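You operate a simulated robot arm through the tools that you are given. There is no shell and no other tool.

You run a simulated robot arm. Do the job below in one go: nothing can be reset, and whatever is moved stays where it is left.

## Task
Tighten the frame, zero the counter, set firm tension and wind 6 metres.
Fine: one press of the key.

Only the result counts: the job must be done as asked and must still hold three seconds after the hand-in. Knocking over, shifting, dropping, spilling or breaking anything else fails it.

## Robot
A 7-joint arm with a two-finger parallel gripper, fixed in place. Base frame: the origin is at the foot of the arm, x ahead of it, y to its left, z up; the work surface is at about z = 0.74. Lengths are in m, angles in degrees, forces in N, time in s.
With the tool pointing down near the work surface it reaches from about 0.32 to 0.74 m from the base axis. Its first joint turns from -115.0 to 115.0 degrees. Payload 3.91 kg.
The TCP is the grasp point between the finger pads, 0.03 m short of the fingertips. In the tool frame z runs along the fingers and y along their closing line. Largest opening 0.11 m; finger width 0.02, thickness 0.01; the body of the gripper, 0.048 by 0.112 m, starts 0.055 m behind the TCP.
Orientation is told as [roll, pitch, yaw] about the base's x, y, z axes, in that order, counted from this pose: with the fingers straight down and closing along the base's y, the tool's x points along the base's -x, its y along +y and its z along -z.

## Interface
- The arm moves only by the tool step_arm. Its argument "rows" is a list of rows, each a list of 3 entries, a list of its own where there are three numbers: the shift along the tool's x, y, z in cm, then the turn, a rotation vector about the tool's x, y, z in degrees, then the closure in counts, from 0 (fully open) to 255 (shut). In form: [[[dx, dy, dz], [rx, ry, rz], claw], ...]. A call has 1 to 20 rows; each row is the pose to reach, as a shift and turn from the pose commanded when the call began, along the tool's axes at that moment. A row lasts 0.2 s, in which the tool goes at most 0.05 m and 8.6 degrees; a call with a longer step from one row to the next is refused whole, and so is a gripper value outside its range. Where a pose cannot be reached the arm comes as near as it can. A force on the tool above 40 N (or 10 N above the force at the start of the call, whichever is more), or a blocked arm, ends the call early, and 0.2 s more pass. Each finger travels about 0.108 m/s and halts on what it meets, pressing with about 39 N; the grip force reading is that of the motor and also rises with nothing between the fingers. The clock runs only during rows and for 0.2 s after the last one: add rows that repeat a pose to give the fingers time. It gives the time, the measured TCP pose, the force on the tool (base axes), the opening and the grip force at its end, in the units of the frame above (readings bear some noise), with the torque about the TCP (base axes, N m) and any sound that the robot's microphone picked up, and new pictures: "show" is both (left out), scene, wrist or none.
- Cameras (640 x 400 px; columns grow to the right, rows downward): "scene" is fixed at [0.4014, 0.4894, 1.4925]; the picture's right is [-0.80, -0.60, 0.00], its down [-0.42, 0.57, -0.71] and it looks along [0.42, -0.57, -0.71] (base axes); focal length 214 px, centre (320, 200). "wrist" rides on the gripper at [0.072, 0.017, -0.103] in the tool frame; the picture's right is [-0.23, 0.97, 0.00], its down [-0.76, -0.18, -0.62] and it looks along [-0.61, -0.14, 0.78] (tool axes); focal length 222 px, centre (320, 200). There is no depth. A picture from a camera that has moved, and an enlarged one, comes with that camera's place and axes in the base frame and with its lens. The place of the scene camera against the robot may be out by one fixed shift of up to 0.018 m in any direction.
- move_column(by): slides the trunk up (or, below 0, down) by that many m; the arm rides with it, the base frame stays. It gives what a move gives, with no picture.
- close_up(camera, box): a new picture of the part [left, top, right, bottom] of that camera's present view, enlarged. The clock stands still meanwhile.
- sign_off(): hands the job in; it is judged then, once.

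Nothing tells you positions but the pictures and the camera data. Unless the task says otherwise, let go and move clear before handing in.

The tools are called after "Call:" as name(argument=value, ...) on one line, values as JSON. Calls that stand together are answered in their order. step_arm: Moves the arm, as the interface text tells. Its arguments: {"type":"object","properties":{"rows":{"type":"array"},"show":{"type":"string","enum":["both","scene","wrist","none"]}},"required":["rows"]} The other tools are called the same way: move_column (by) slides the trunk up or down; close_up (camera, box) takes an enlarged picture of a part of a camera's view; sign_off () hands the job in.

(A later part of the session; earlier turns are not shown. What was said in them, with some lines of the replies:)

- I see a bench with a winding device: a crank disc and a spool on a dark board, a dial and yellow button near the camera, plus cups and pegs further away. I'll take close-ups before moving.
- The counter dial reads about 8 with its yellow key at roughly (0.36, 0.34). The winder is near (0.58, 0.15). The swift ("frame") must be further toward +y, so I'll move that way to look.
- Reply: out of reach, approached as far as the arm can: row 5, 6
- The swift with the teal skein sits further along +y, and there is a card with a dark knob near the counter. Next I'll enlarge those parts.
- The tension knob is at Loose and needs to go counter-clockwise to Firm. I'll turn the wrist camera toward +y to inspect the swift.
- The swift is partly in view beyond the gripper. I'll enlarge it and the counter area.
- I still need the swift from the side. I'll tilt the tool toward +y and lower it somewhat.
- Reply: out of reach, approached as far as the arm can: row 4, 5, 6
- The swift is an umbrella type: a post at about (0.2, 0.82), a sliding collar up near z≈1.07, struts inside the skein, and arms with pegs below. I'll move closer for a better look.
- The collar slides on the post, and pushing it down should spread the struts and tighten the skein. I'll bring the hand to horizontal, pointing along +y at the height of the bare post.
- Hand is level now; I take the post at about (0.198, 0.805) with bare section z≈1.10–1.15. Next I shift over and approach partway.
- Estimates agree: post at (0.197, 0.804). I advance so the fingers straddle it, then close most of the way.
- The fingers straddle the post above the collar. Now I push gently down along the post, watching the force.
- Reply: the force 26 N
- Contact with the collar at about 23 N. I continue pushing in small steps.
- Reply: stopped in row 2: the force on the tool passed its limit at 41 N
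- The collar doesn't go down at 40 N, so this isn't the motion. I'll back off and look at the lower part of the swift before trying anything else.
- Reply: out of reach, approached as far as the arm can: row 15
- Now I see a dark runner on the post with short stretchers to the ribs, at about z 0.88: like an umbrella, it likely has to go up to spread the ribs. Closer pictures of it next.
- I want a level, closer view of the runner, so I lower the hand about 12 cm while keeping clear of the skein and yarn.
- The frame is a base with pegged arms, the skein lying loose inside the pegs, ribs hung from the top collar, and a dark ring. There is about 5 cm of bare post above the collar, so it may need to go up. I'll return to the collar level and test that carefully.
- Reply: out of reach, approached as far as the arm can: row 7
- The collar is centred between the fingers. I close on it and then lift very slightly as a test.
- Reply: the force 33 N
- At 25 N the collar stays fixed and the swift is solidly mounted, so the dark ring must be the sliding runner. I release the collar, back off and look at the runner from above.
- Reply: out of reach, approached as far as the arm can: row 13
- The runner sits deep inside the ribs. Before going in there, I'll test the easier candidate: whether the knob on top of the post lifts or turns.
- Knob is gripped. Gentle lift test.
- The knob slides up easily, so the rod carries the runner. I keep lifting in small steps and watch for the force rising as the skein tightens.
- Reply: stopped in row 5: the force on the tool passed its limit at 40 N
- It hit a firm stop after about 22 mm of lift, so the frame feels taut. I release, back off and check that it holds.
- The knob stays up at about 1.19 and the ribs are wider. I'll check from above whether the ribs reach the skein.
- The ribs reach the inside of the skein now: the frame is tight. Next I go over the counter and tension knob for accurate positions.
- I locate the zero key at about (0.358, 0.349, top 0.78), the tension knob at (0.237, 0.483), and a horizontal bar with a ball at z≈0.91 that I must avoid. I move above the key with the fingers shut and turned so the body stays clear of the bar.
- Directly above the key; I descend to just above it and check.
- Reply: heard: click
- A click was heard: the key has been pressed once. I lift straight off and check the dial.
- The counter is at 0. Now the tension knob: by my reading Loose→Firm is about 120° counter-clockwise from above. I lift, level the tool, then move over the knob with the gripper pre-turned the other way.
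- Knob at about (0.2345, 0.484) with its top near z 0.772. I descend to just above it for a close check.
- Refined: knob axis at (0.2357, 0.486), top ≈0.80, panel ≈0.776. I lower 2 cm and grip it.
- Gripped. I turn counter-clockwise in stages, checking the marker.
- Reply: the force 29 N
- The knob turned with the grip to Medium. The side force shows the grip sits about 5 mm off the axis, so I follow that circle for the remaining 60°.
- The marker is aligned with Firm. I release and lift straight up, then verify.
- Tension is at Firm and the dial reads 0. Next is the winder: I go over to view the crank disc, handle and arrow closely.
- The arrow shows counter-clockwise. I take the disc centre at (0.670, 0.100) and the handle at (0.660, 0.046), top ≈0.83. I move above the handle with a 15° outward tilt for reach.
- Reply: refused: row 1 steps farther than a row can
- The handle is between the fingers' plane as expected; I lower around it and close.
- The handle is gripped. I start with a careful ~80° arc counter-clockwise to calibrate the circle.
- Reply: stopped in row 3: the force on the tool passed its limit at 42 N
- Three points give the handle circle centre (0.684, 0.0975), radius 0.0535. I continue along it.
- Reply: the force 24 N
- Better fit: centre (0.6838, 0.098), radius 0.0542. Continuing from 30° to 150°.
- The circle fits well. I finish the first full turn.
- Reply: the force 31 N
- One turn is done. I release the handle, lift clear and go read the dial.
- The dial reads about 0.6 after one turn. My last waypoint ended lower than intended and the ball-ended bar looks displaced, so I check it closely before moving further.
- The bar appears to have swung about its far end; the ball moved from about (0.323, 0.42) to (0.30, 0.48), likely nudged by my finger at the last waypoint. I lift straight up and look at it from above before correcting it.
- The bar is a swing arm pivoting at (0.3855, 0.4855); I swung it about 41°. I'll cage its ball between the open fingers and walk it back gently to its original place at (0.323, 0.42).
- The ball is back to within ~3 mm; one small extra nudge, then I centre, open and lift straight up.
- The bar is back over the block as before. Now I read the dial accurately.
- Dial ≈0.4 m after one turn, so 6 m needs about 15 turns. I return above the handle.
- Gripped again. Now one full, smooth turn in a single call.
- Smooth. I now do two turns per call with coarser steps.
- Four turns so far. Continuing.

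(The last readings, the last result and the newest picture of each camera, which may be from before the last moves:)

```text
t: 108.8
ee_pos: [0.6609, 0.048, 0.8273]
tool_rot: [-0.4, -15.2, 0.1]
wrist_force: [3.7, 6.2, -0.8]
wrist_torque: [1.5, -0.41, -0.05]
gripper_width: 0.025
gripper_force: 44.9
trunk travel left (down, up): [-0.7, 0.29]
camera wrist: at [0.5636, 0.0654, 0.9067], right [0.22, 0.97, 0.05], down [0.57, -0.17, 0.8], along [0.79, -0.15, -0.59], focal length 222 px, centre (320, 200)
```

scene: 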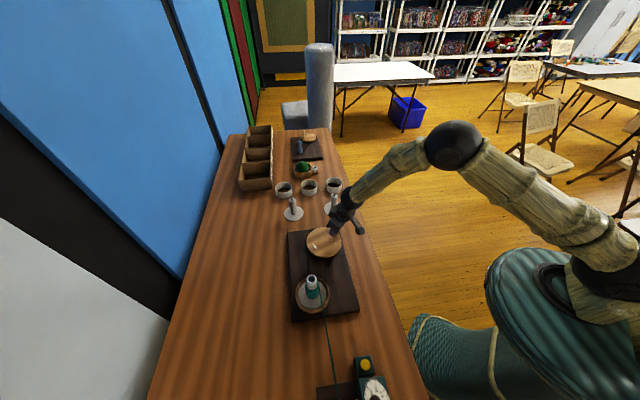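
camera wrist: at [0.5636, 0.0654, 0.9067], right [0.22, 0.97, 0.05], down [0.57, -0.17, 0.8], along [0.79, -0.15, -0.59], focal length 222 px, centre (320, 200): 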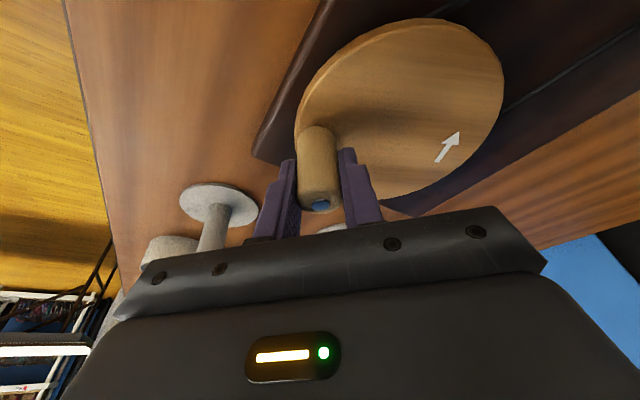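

Eight turns done. I release and go up to read the dial, this time staying well above the swing bar.

Call:
step_arm(rows=[[[0, 0, 0], [0, 0, 0], 160], [[0, 0, 0], [0, 0, 0], 110], [[0, 0, 0], [0, 0, 0], 110], [[-1.1, 0, -4.3], [0, 0, 0], 110], [[-2.2, 0, -8.6], [0, 0, 0], 110], [[-3.4, 0, -13], [0, 0, 0], 110], [[-4.5, 0, -17.3], [0, 0, 0], 110], [[-5.7, 0, -21.5], [0, 0, 0], 110], [[-7, 0, -26], [0, 0, 0], 110], [[-3.7, 3, -26.9], [0, 5, 0], 110], [[-0.4, 6, -27.8], [0, 10, 0], 110], [[2.9, 9, -28.6], [0, 15, 0], 110], [[6.2, 12, -29.5], [0, 15, 0], 110], [[9.5, 15, -30.4], [0, 15, 0], 110], [[12.7, 18, -31.3], [0, 15, 0], 110], [[16, 21, -32.2], [0, 15, 0], 110], [[19.3, 24, -33], [0, 15, 0], 110], [[22.6, 27, -33.9], [0, 15, 0], 110], [[25.9, 30, -34.8], [0, 15, 0], 110], [[29.2, 33, -35.7], [0, 15, 0], 110]], show="wrist")

Call:
close_up(camera="wrist", box=[290, 40, 400, 140])

```text
t: 113.0
ee_pos: [0.2846, 0.3816, 1.0927]
tool_rot: [-0.5, -0.2, -0.1]
wrist_force: [0.7, 0.3, 0.6]
wrist_torque: [-0.03, 0.0, 0.02]
gripper_width: 0.0626
gripper_force: 0.0
trunk travel left (down, up): [-0.7, 0.29]
camera wrist: at [0.2117, 0.401, 1.195], right [0.23, 0.97, -0.01], down [0.76, -0.17, 0.63], along [0.61, -0.15, -0.78], focal length 222 px, centre (320, 200)
```

wrist: 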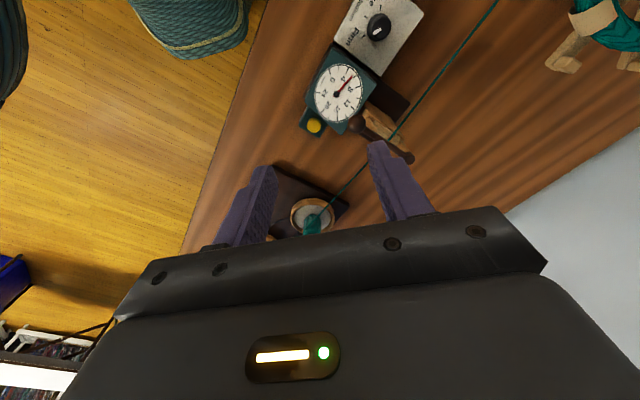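

```text
4.00 times, centred on (345, 90) of wrist
camera zoom: at [0.2117, 0.401, 1.195], right [0.23, 0.97, -0.01], down [0.76, -0.17, 0.63], along [0.61, -0.15, -0.78], focal length 888 px, centre (220, 640)
```

zoom: 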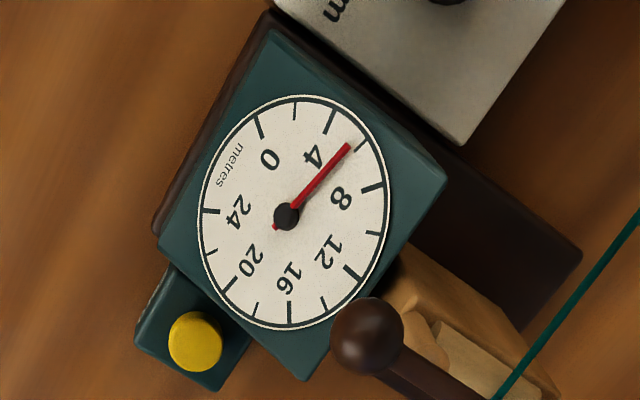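

Call:
close_up(camera="wrist", box=[310, 55, 370, 115])

Call:
close_up(camera="wrist", box=[260, 140, 400, 240])

```text
6.67 times, centred on (340, 85) of wrist
camera zoom: at [0.2117, 0.401, 1.195], right [0.23, 0.97, -0.01], down [0.76, -0.17, 0.63], along [0.61, -0.15, -0.78], focal length 1481 px, centre (187, 967)
```

zoom: 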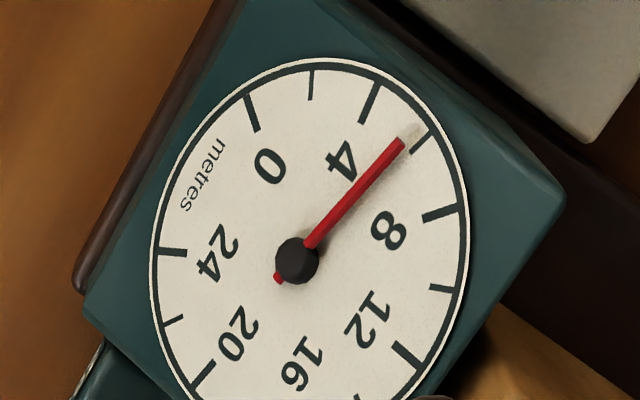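

```text
4.00 times, centred on (330, 190) of wrist
camera zoom: at [0.2117, 0.401, 1.195], right [0.23, 0.97, -0.01], down [0.76, -0.17, 0.63], along [0.61, -0.15, -0.78], focal length 888 px, centre (280, 240)
```

zoom: 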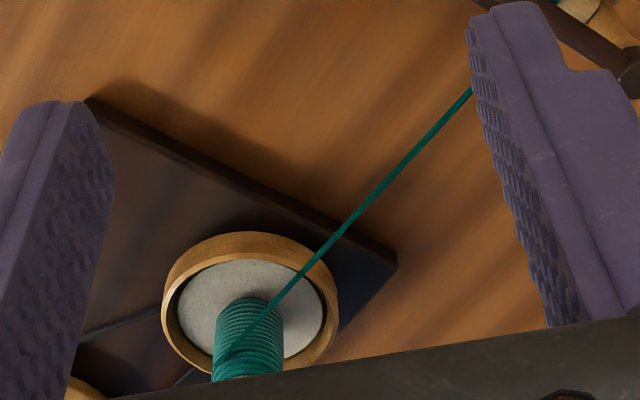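

To read the pointer without parallax I move so the camera is nearly straight above the dial.

Call:
step_arm(rows=[[[-3, 0, 0], [0, 0, 0], 110], [[-6.5, 0, 0], [0, 0, 0], 110]], show="none")

Call:
close_up(camera="wrist", box=[290, 0, 390, 90])

```text
t: 113.6
ee_pos: [0.3501, 0.3804, 1.0938]
tool_rot: [-0.4, -0.1, -0.1]
wrist_force: [0.1, 0.0, 0.1]
wrist_torque: [-0.01, -0.02, -0.02]
gripper_width: 0.0626
gripper_force: 0.1
trunk travel left (down, up): [-0.7, 0.29]
```

```text
4.44 times, centred on (340, 45) of wrist
camera zoom: at [0.2775, 0.3986, 1.1958], right [0.23, 0.97, -0.01], down [0.76, -0.17, 0.63], along [0.61, -0.15, -0.78], focal length 987 px, centre (231, 889)
```

zoom: 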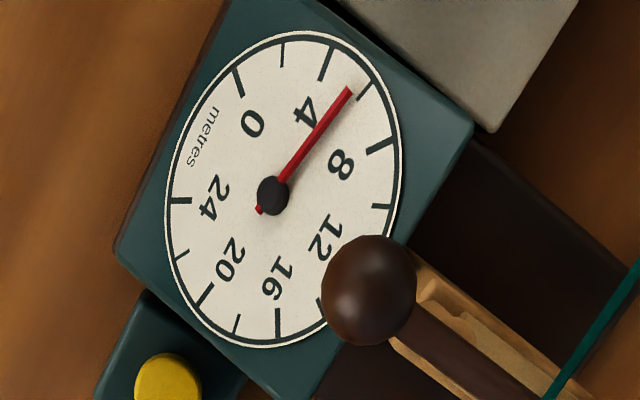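

The reading looks like roughly 5.6–5.7 m. The view I had earlier (turned ~47°) looked squarely onto the face, so I return there for a trustworthy reading.

Call:
step_arm(rows=[[[0.5, 0.6, 0.2], [0, 0, -8], 110], [[1, 1.2, 0.4], [0, 0, -16], 110], [[1.5, 1.8, 0.6], [0, 0, -24], 110], [[2, 2.4, 0.8], [0, 0, -32], 110], [[2.5, 3.1, 1], [0, 0, -40], 110], [[2.83, 3.72, 1.15], [0, 0, -46.8], 110]], show="wrist")

Call:
close_up(camera="wrist", box=[290, 35, 350, 100])

```text
t: 115.0
ee_pos: [0.323, 0.4182, 1.0813]
tool_rot: [-0.4, 0.1, 46.8]
wrist_force: [-0.1, 0.5, -0.3]
wrist_torque: [0.0, 0.02, -0.02]
gripper_width: 0.0627
gripper_force: 0.1
trunk travel left (down, up): [-0.7, 0.29]
camera wrist: at [0.2605, 0.3778, 1.1837], right [-0.56, 0.83, -0.01], down [0.65, 0.44, 0.62], along [0.52, 0.34, -0.78], focal length 222 px, centre (320, 200)
```

wrist: 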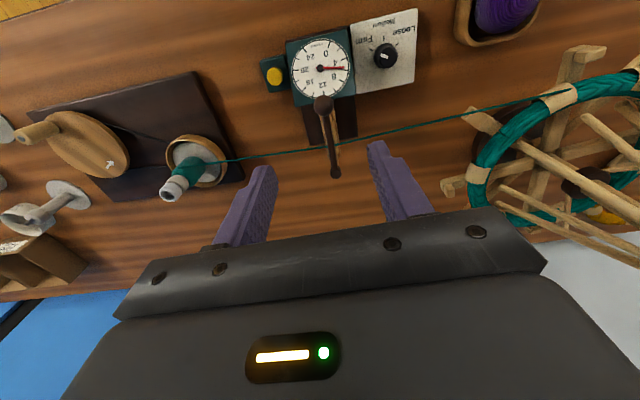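

```text
6.15 times, centred on (320, 68) of wrist
camera zoom: at [0.2605, 0.3778, 1.1837], right [-0.56, 0.83, -0.01], down [0.65, 0.44, 0.62], along [0.52, 0.34, -0.78], focal length 1367 px, centre (320, 1015)
```

zoom: 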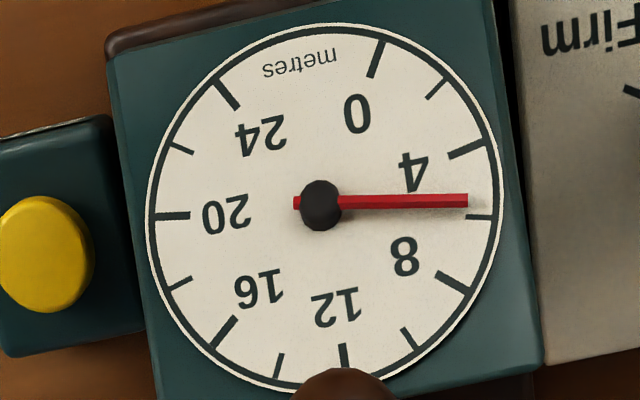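

Squarely viewed, the dial reads 5.60 m after 8 turns: 0.70 m per turn. I need another 0.40 m, about 206° of crank. Back to the handle.

Call:
step_arm(rows=[[[0.3, -4, 0], [0, 0, 4], 93], [[0.6, -8, 0], [0, 0, 8], 93], [[1, -12, 0], [0, 0, 12], 93], [[1.3, -16, 0], [0, 0, 16], 93], [[1.6, -20, 0], [0, 0, 20], 93], [[2, -24, 0], [0, 0, 24], 93], [[2.3, -28, 0], [0, 0, 28], 93], [[2.6, -32, 0], [0, 0, 32], 93], [[3, -36, 0], [0, 0, 36], 93], [[3.3, -40, 0], [0, 0, 40], 93], [[3.6, -44, 0], [0, 0, 44], 93], [[3.96, -48, 0], [0, 0, 46.8], 93], [[3.96, -49.9, 0], [0, 0, 46.8], 93]], show="none")

Call:
step_arm(rows=[[[0.1, 0.1, 4], [0, -5, 0], 100], [[0.3, 0.2, 8], [0, -10, 0], 110], [[0.6, 0.25, 12], [0, -15, 0], 110], [[0.6, 0.25, 15], [0, -15, 0], 110], [[0.6, 0.25, 17.5], [0, -15, 0], 110]], show="wrist")

```text
t: 117.8
ee_pos: [0.6594, 0.0458, 1.0845]
tool_rot: [-0.4, -0.1, 0.0]
wrist_force: [-0.7, -0.6, 0.9]
wrist_torque: [0.01, 0.02, -0.01]
gripper_width: 0.0697
gripper_force: 0.2
trunk travel left (down, up): [-0.7, 0.29]
```

```text
t: 119.0
ee_pos: [0.6522, 0.0474, 0.9081]
tool_rot: [-0.5, -15.1, 0.0]
wrist_force: [1.2, 0.4, 0.4]
wrist_torque: [-0.01, -0.03, -0.03]
gripper_width: 0.0625
gripper_force: 0.1
trunk travel left (down, up): [-0.7, 0.29]
camera wrist: at [0.5545, 0.0655, 0.9877], right [0.22, 0.97, 0.05], down [0.57, -0.17, 0.8], along [0.79, -0.15, -0.6], focal length 222 px, centre (320, 200)
```

wrist: 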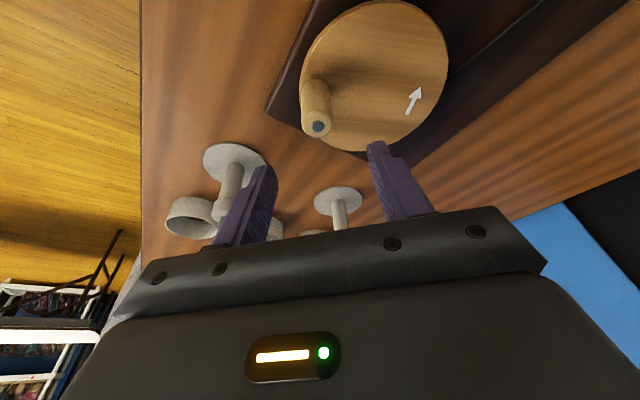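

Call:
step_arm(rows=[[[0.4, 0.1, 2.5], [0, 0, 0], 110], [[0.8, 0.1, 5], [0, 0, 0], 110], [[1.1, 0.1, 7], [0, 0, 0], 110], [[1.24, 0.1, 8.11], [0, 0, 0], 110], [[1.24, 0.1, 8.11], [0, 0, 0], 160], [[1.24, 0.1, 8.11], [0, 0, 0], 200], [[1.24, 0.1, 8.11], [0, 0, 0], 220], [[1.24, 0.1, 8.11], [0, 0, 0], 220]], show="wrist")

```text
t: 120.8
ee_pos: [0.6631, 0.0472, 0.8282]
tool_rot: [-0.4, -15.1, 0.1]
wrist_force: [-0.4, -0.5, -2.6]
wrist_torque: [1.2, -0.58, -0.01]
gripper_width: 0.0251
gripper_force: 44.8
trunk travel left (down, up): [-0.7, 0.29]
camera wrist: at [0.5654, 0.0658, 0.9079], right [0.22, 0.97, 0.05], down [0.57, -0.17, 0.8], along [0.79, -0.15, -0.6], focal length 222 px, centre (320, 200)
```

wrist: 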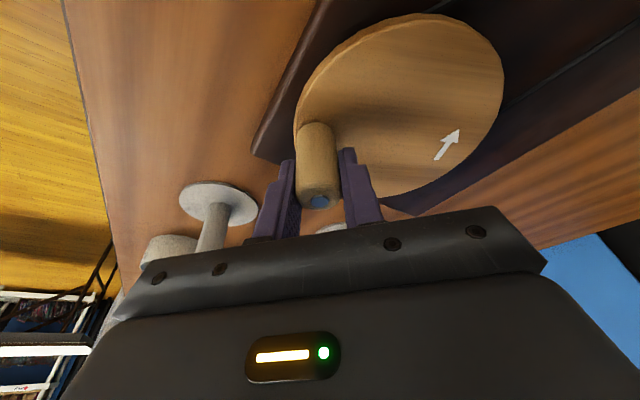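

Call:
step_arm(rows=[[[-1.56, -0.55, 0.42], [0, 0, 0], 220], [[-3.23, -0.49, 0.86], [0, 0, 0], 220], [[-4.79, 0.1, 1.28], [0, 0, 0], 220], [[-6.09, 1.16, 1.63], [0, 0, 0], 220], [[-7.02, 2.59, 1.88], [0, 0, 0], 220], [[-7.49, 4.24, 2.01], [0, 0, 0], 220], [[-7.43, 5.96, 1.99], [0, 0, 0], 220], [[-6.86, 7.58, 1.84], [0, 0, 0], 220], [[-5.83, 8.93, 1.56], [0, 0, 0], 220], [[-4.45, 9.89, 1.19], [0, 0, 0], 220], [[-2.86, 10.37, 0.77], [0, 0, 0], 220], [[-2.13, 10.36, 0.57], [0, 0, 0], 220], [[-2.13, 10.36, 0.57], [0, 0, 0], 220]], show="wrist")

```text
t: 123.6
ee_pos: [0.6817, 0.1537, 0.828]
tool_rot: [-0.4, -15.2, 0.1]
wrist_force: [0.2, 10.1, 0.3]
wrist_torque: [1.39, -1.39, -0.03]
gripper_width: 0.025
gripper_force: 45.0
trunk travel left (down, up): [-0.7, 0.29]
camera wrist: at [0.5852, 0.1719, 0.9079], right [0.22, 0.97, 0.05], down [0.57, -0.17, 0.8], along [0.79, -0.15, -0.59], focal length 222 px, centre (320, 200)
```

wrist: 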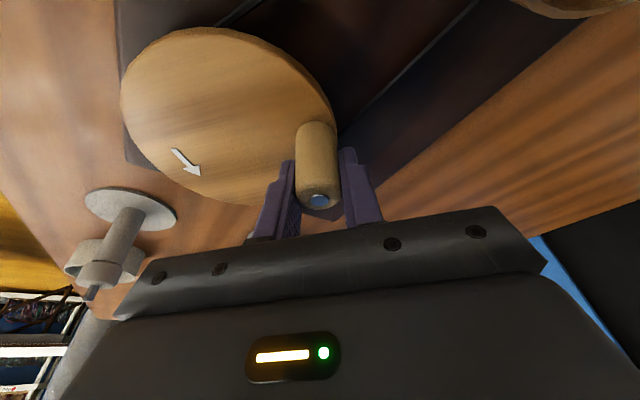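

Released position should be about 6.0 m. I release, lift clear and check the dial again from the square view.

Call:
step_arm(rows=[[[0, 0, 0], [0, 0, 0], 160], [[0, 0, 0], [0, 0, 0], 110], [[0, 0, 0], [0, 0, 0], 110], [[-1.1, 0, -4.3], [0, 0, 0], 110], [[-2.2, 0, -8.6], [0, 0, 0], 110], [[-3.4, 0, -13], [0, 0, 0], 110], [[-4.5, 0, -17.3], [0, 0, 0], 110], [[-5.7, 0, -21.5], [0, 0, 0], 110], [[-7, 0, -26], [0, 0, 0], 110], [[-3.5, 2.6, -26.9], [0, 5, 0], 110], [[-0.1, 5.3, -27.9], [0, 10, 0], 110], [[3.4, 7.9, -28.8], [0, 15, 0], 110], [[6.9, 10.6, -29.7], [0, 15, 0], 110], [[10.4, 13.2, -30.7], [0, 15, 0], 110], [[13.8, 15.8, -31.6], [0, 15, 0], 110], [[17.3, 18.5, -32.5], [0, 15, 0], 110], [[20.8, 21.1, -33.4], [0, 15, 0], 110], [[24.2, 23.8, -34.4], [0, 15, 0], 110], [[27.7, 26.4, -35.3], [0, 15, 0], 110]], show="none")

```text
t: 127.6
ee_pos: [0.322, 0.4208, 1.0936]
tool_rot: [-0.6, -0.1, -0.2]
wrist_force: [0.2, -0.1, 0.0]
wrist_torque: [-0.02, 0.0, 0.01]
gripper_width: 0.0626
gripper_force: 0.1
trunk travel left (down, up): [-0.7, 0.29]
```

Call:
step_arm(rows=[[[0, 0, 0.2], [0, 0, -8], 110], [[0, 0, 0.4], [0, 0, -16], 110], [[0, 0, 0.6], [0, 0, -24], 110], [[0, -0.1, 0.8], [0, 0, -32], 110], [[0, -0.2, 1], [0, 0, -40], 110], [[0, -0.25, 1.2], [0, 0, -47], 110]], show="wrist")

Call:
close_up(camera="wrist", box=[290, 35, 350, 100])

```text
t: 129.0
ee_pos: [0.3245, 0.4132, 1.0809]
tool_rot: [-0.4, 0.2, 46.9]
wrist_force: [0.3, 1.0, 0.1]
wrist_torque: [0.03, -0.01, 0.01]
gripper_width: 0.0628
gripper_force: 0.0
trunk travel left (down, up): [-0.7, 0.29]
camera wrist: at [0.2621, 0.3738, 1.1844], right [-0.56, 0.83, -0.01], down [0.65, 0.44, 0.62], along [0.52, 0.34, -0.78], focal length 222 px, centre (320, 200)
```

wrist: 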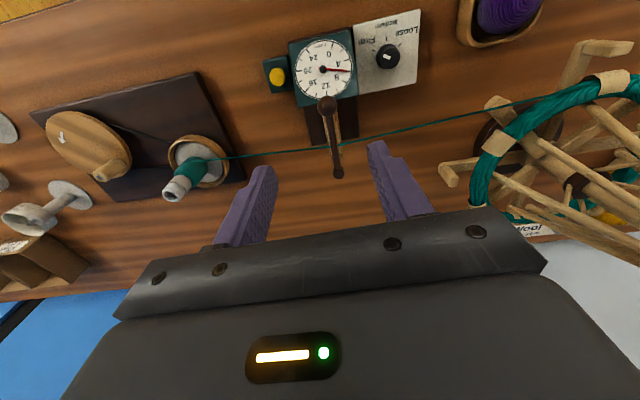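

```text
6.15 times, centred on (320, 68) of wrist
camera zoom: at [0.2621, 0.3738, 1.1844], right [-0.56, 0.83, -0.01], down [0.65, 0.44, 0.62], along [0.52, 0.34, -0.78], focal length 1367 px, centre (320, 1015)
```

zoom: 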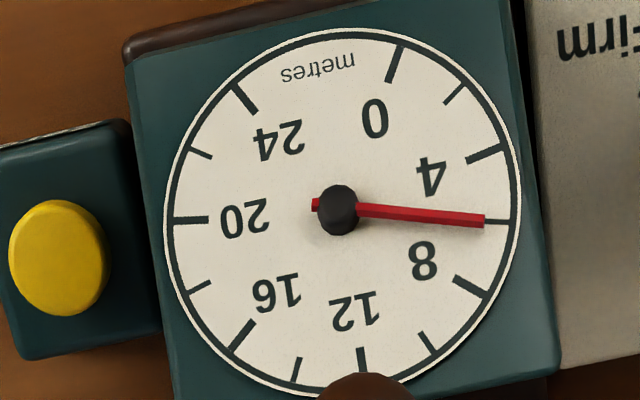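

The pointer sits right on the 6 m mark. I do a last check of the swift and the rest before handing in.

Call:
step_arm(rows=[[[0, 0, -4], [0, 0, -8], 60], [[0, 0, -8], [0, 0, -16], 0], [[0, 0, -12], [0, 0, -24], 0], [[0, 0, -14], [0, 0, -32], 0], [[0, 0, -14], [0, 0, -40], 0]], show="both")

Call:
close_up(camera="wrist", box=[260, 40, 460, 230])

```text
t: 130.2
ee_pos: [0.3247, 0.4163, 1.219]
tool_rot: [-0.3, 0.4, 87.2]
wrist_force: [0.9, -0.6, -0.7]
wrist_torque: [-0.02, -0.02, 0.0]
gripper_width: 0.11
gripper_force: 0.1
trunk travel left (down, up): [-0.7, 0.29]
camera wrist: at [0.3033, 0.3458, 1.3234], right [-0.96, 0.28, 0.0], down [0.21, 0.76, 0.62], along [0.17, 0.59, -0.79], focal length 222 px, centre (320, 200)
```

scene: 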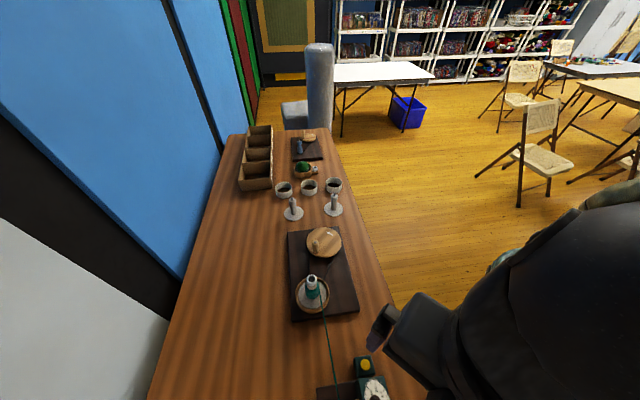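
wrist: 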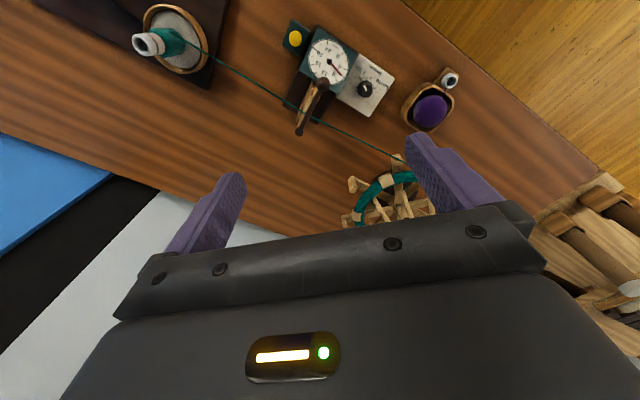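

```text
2.11 times, centred on (360, 135) of wrist
camera zoom: at [0.3033, 0.3458, 1.3234], right [-0.96, 0.28, 0.0], down [0.21, 0.76, 0.62], along [0.17, 0.59, -0.79], focal length 468 px, centre (236, 337)
```

zoom: 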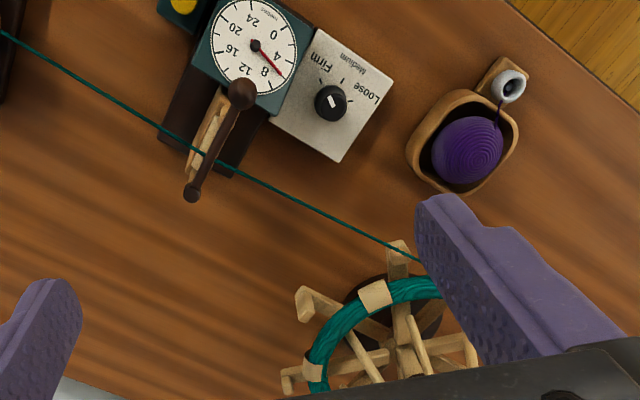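

Everything looks in place. One last look at the swift's knob to confirm the frame is still held tight.

Call:
step_arm(rows=[[[-2.5, 2, 0], [0, -7, 0], 0], [[-5, 4, 0], [0, -14, 0], 0], [[-7.5, 6, 0], [0, -21, 0], 0], [[-10, 8, 0], [0, -28, 0], 0], [[-12.5, 10, 0], [0, -35, 0], 0], [[-15, 12, 0], [0, -42, 0], 0], [[-17.3, 13.9, 0], [0, -48, 0], 0]], show="wrist")

Call:
close_up(camera="wrist", box=[240, 0, 440, 200])

```text
t: 131.8
ee_pos: [0.1941, 0.5951, 1.2186]
tool_rot: [-0.3, -47.8, 87.1]
wrist_force: [-0.4, 0.5, -0.1]
wrist_torque: [0.01, 0.0, -0.01]
gripper_width: 0.11
gripper_force: 0.0
trunk travel left (down, up): [-0.7, 0.29]
camera wrist: at [0.1704, 0.4712, 1.2346], right [-0.96, 0.2, 0.17], down [0.18, 0.04, 0.98], along [0.19, 0.98, -0.08], focal length 222 px, centre (320, 200)
```

wrist: 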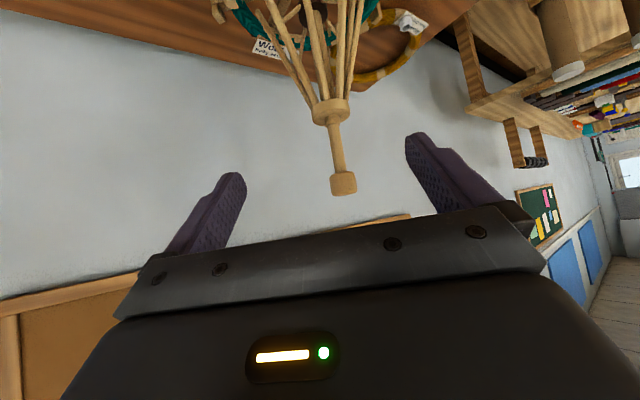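

```text
2.00 times, centred on (340, 100) of wrist
camera zoom: at [0.1704, 0.4712, 1.2346], right [-0.96, 0.2, 0.17], down [0.18, 0.04, 0.98], along [0.19, 0.98, -0.08], focal length 444 px, centre (280, 400)
```

zoom: 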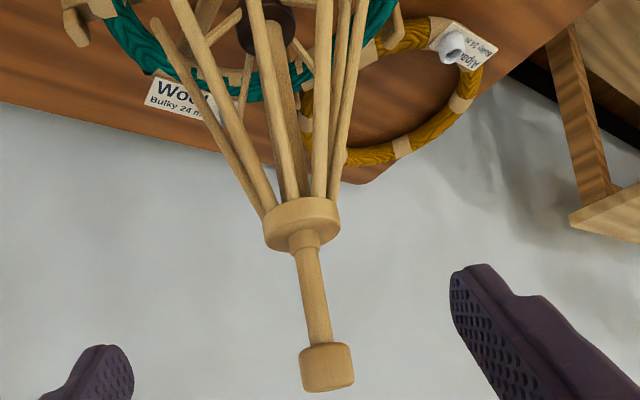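

The frame is still held tight with the knob raised, tension is on Firm, and the dial reads 6 m after a single key press. The hand is empty and clear, so I hand in.

Call:
sign_off()

```text
The job is handed in.
```

The job is handed in: the frame is tight, the tension is at Firm, and the counter read 6 m at my last check. I don't have the judge's result.

- **Frame:** I raised the swift's top knob about 22 mm, until the ribs met the skein and it stopped firmly. It was still raised when I handed in.
- **Counter:** I pressed the zero key once and heard one click; the dial then showed 0.
- **Tension:** I turned the knob from Loose to Firm, and its marker lines up with the Firm tick.
- **Winding:** I turned the crank about 8.6 turns in the arrow's direction. The pointer sat on the 6 m mark when I viewed the dial squarely.

**Accidental bump:** while moving to read the dial after the first turn, a finger knocked the ball-ended swing bar over the yarn guide, swinging it about 41°. I moved it back. By my measurements the ball is within about 3 mm (about 2°) of where it started. The yarn was not cut or caught, but a strict check for shifted parts could still count this.

Before finding the right control, I also pushed and pulled the swift's fixed collar, up to about 40 N. It did not move, and I saw no damage.
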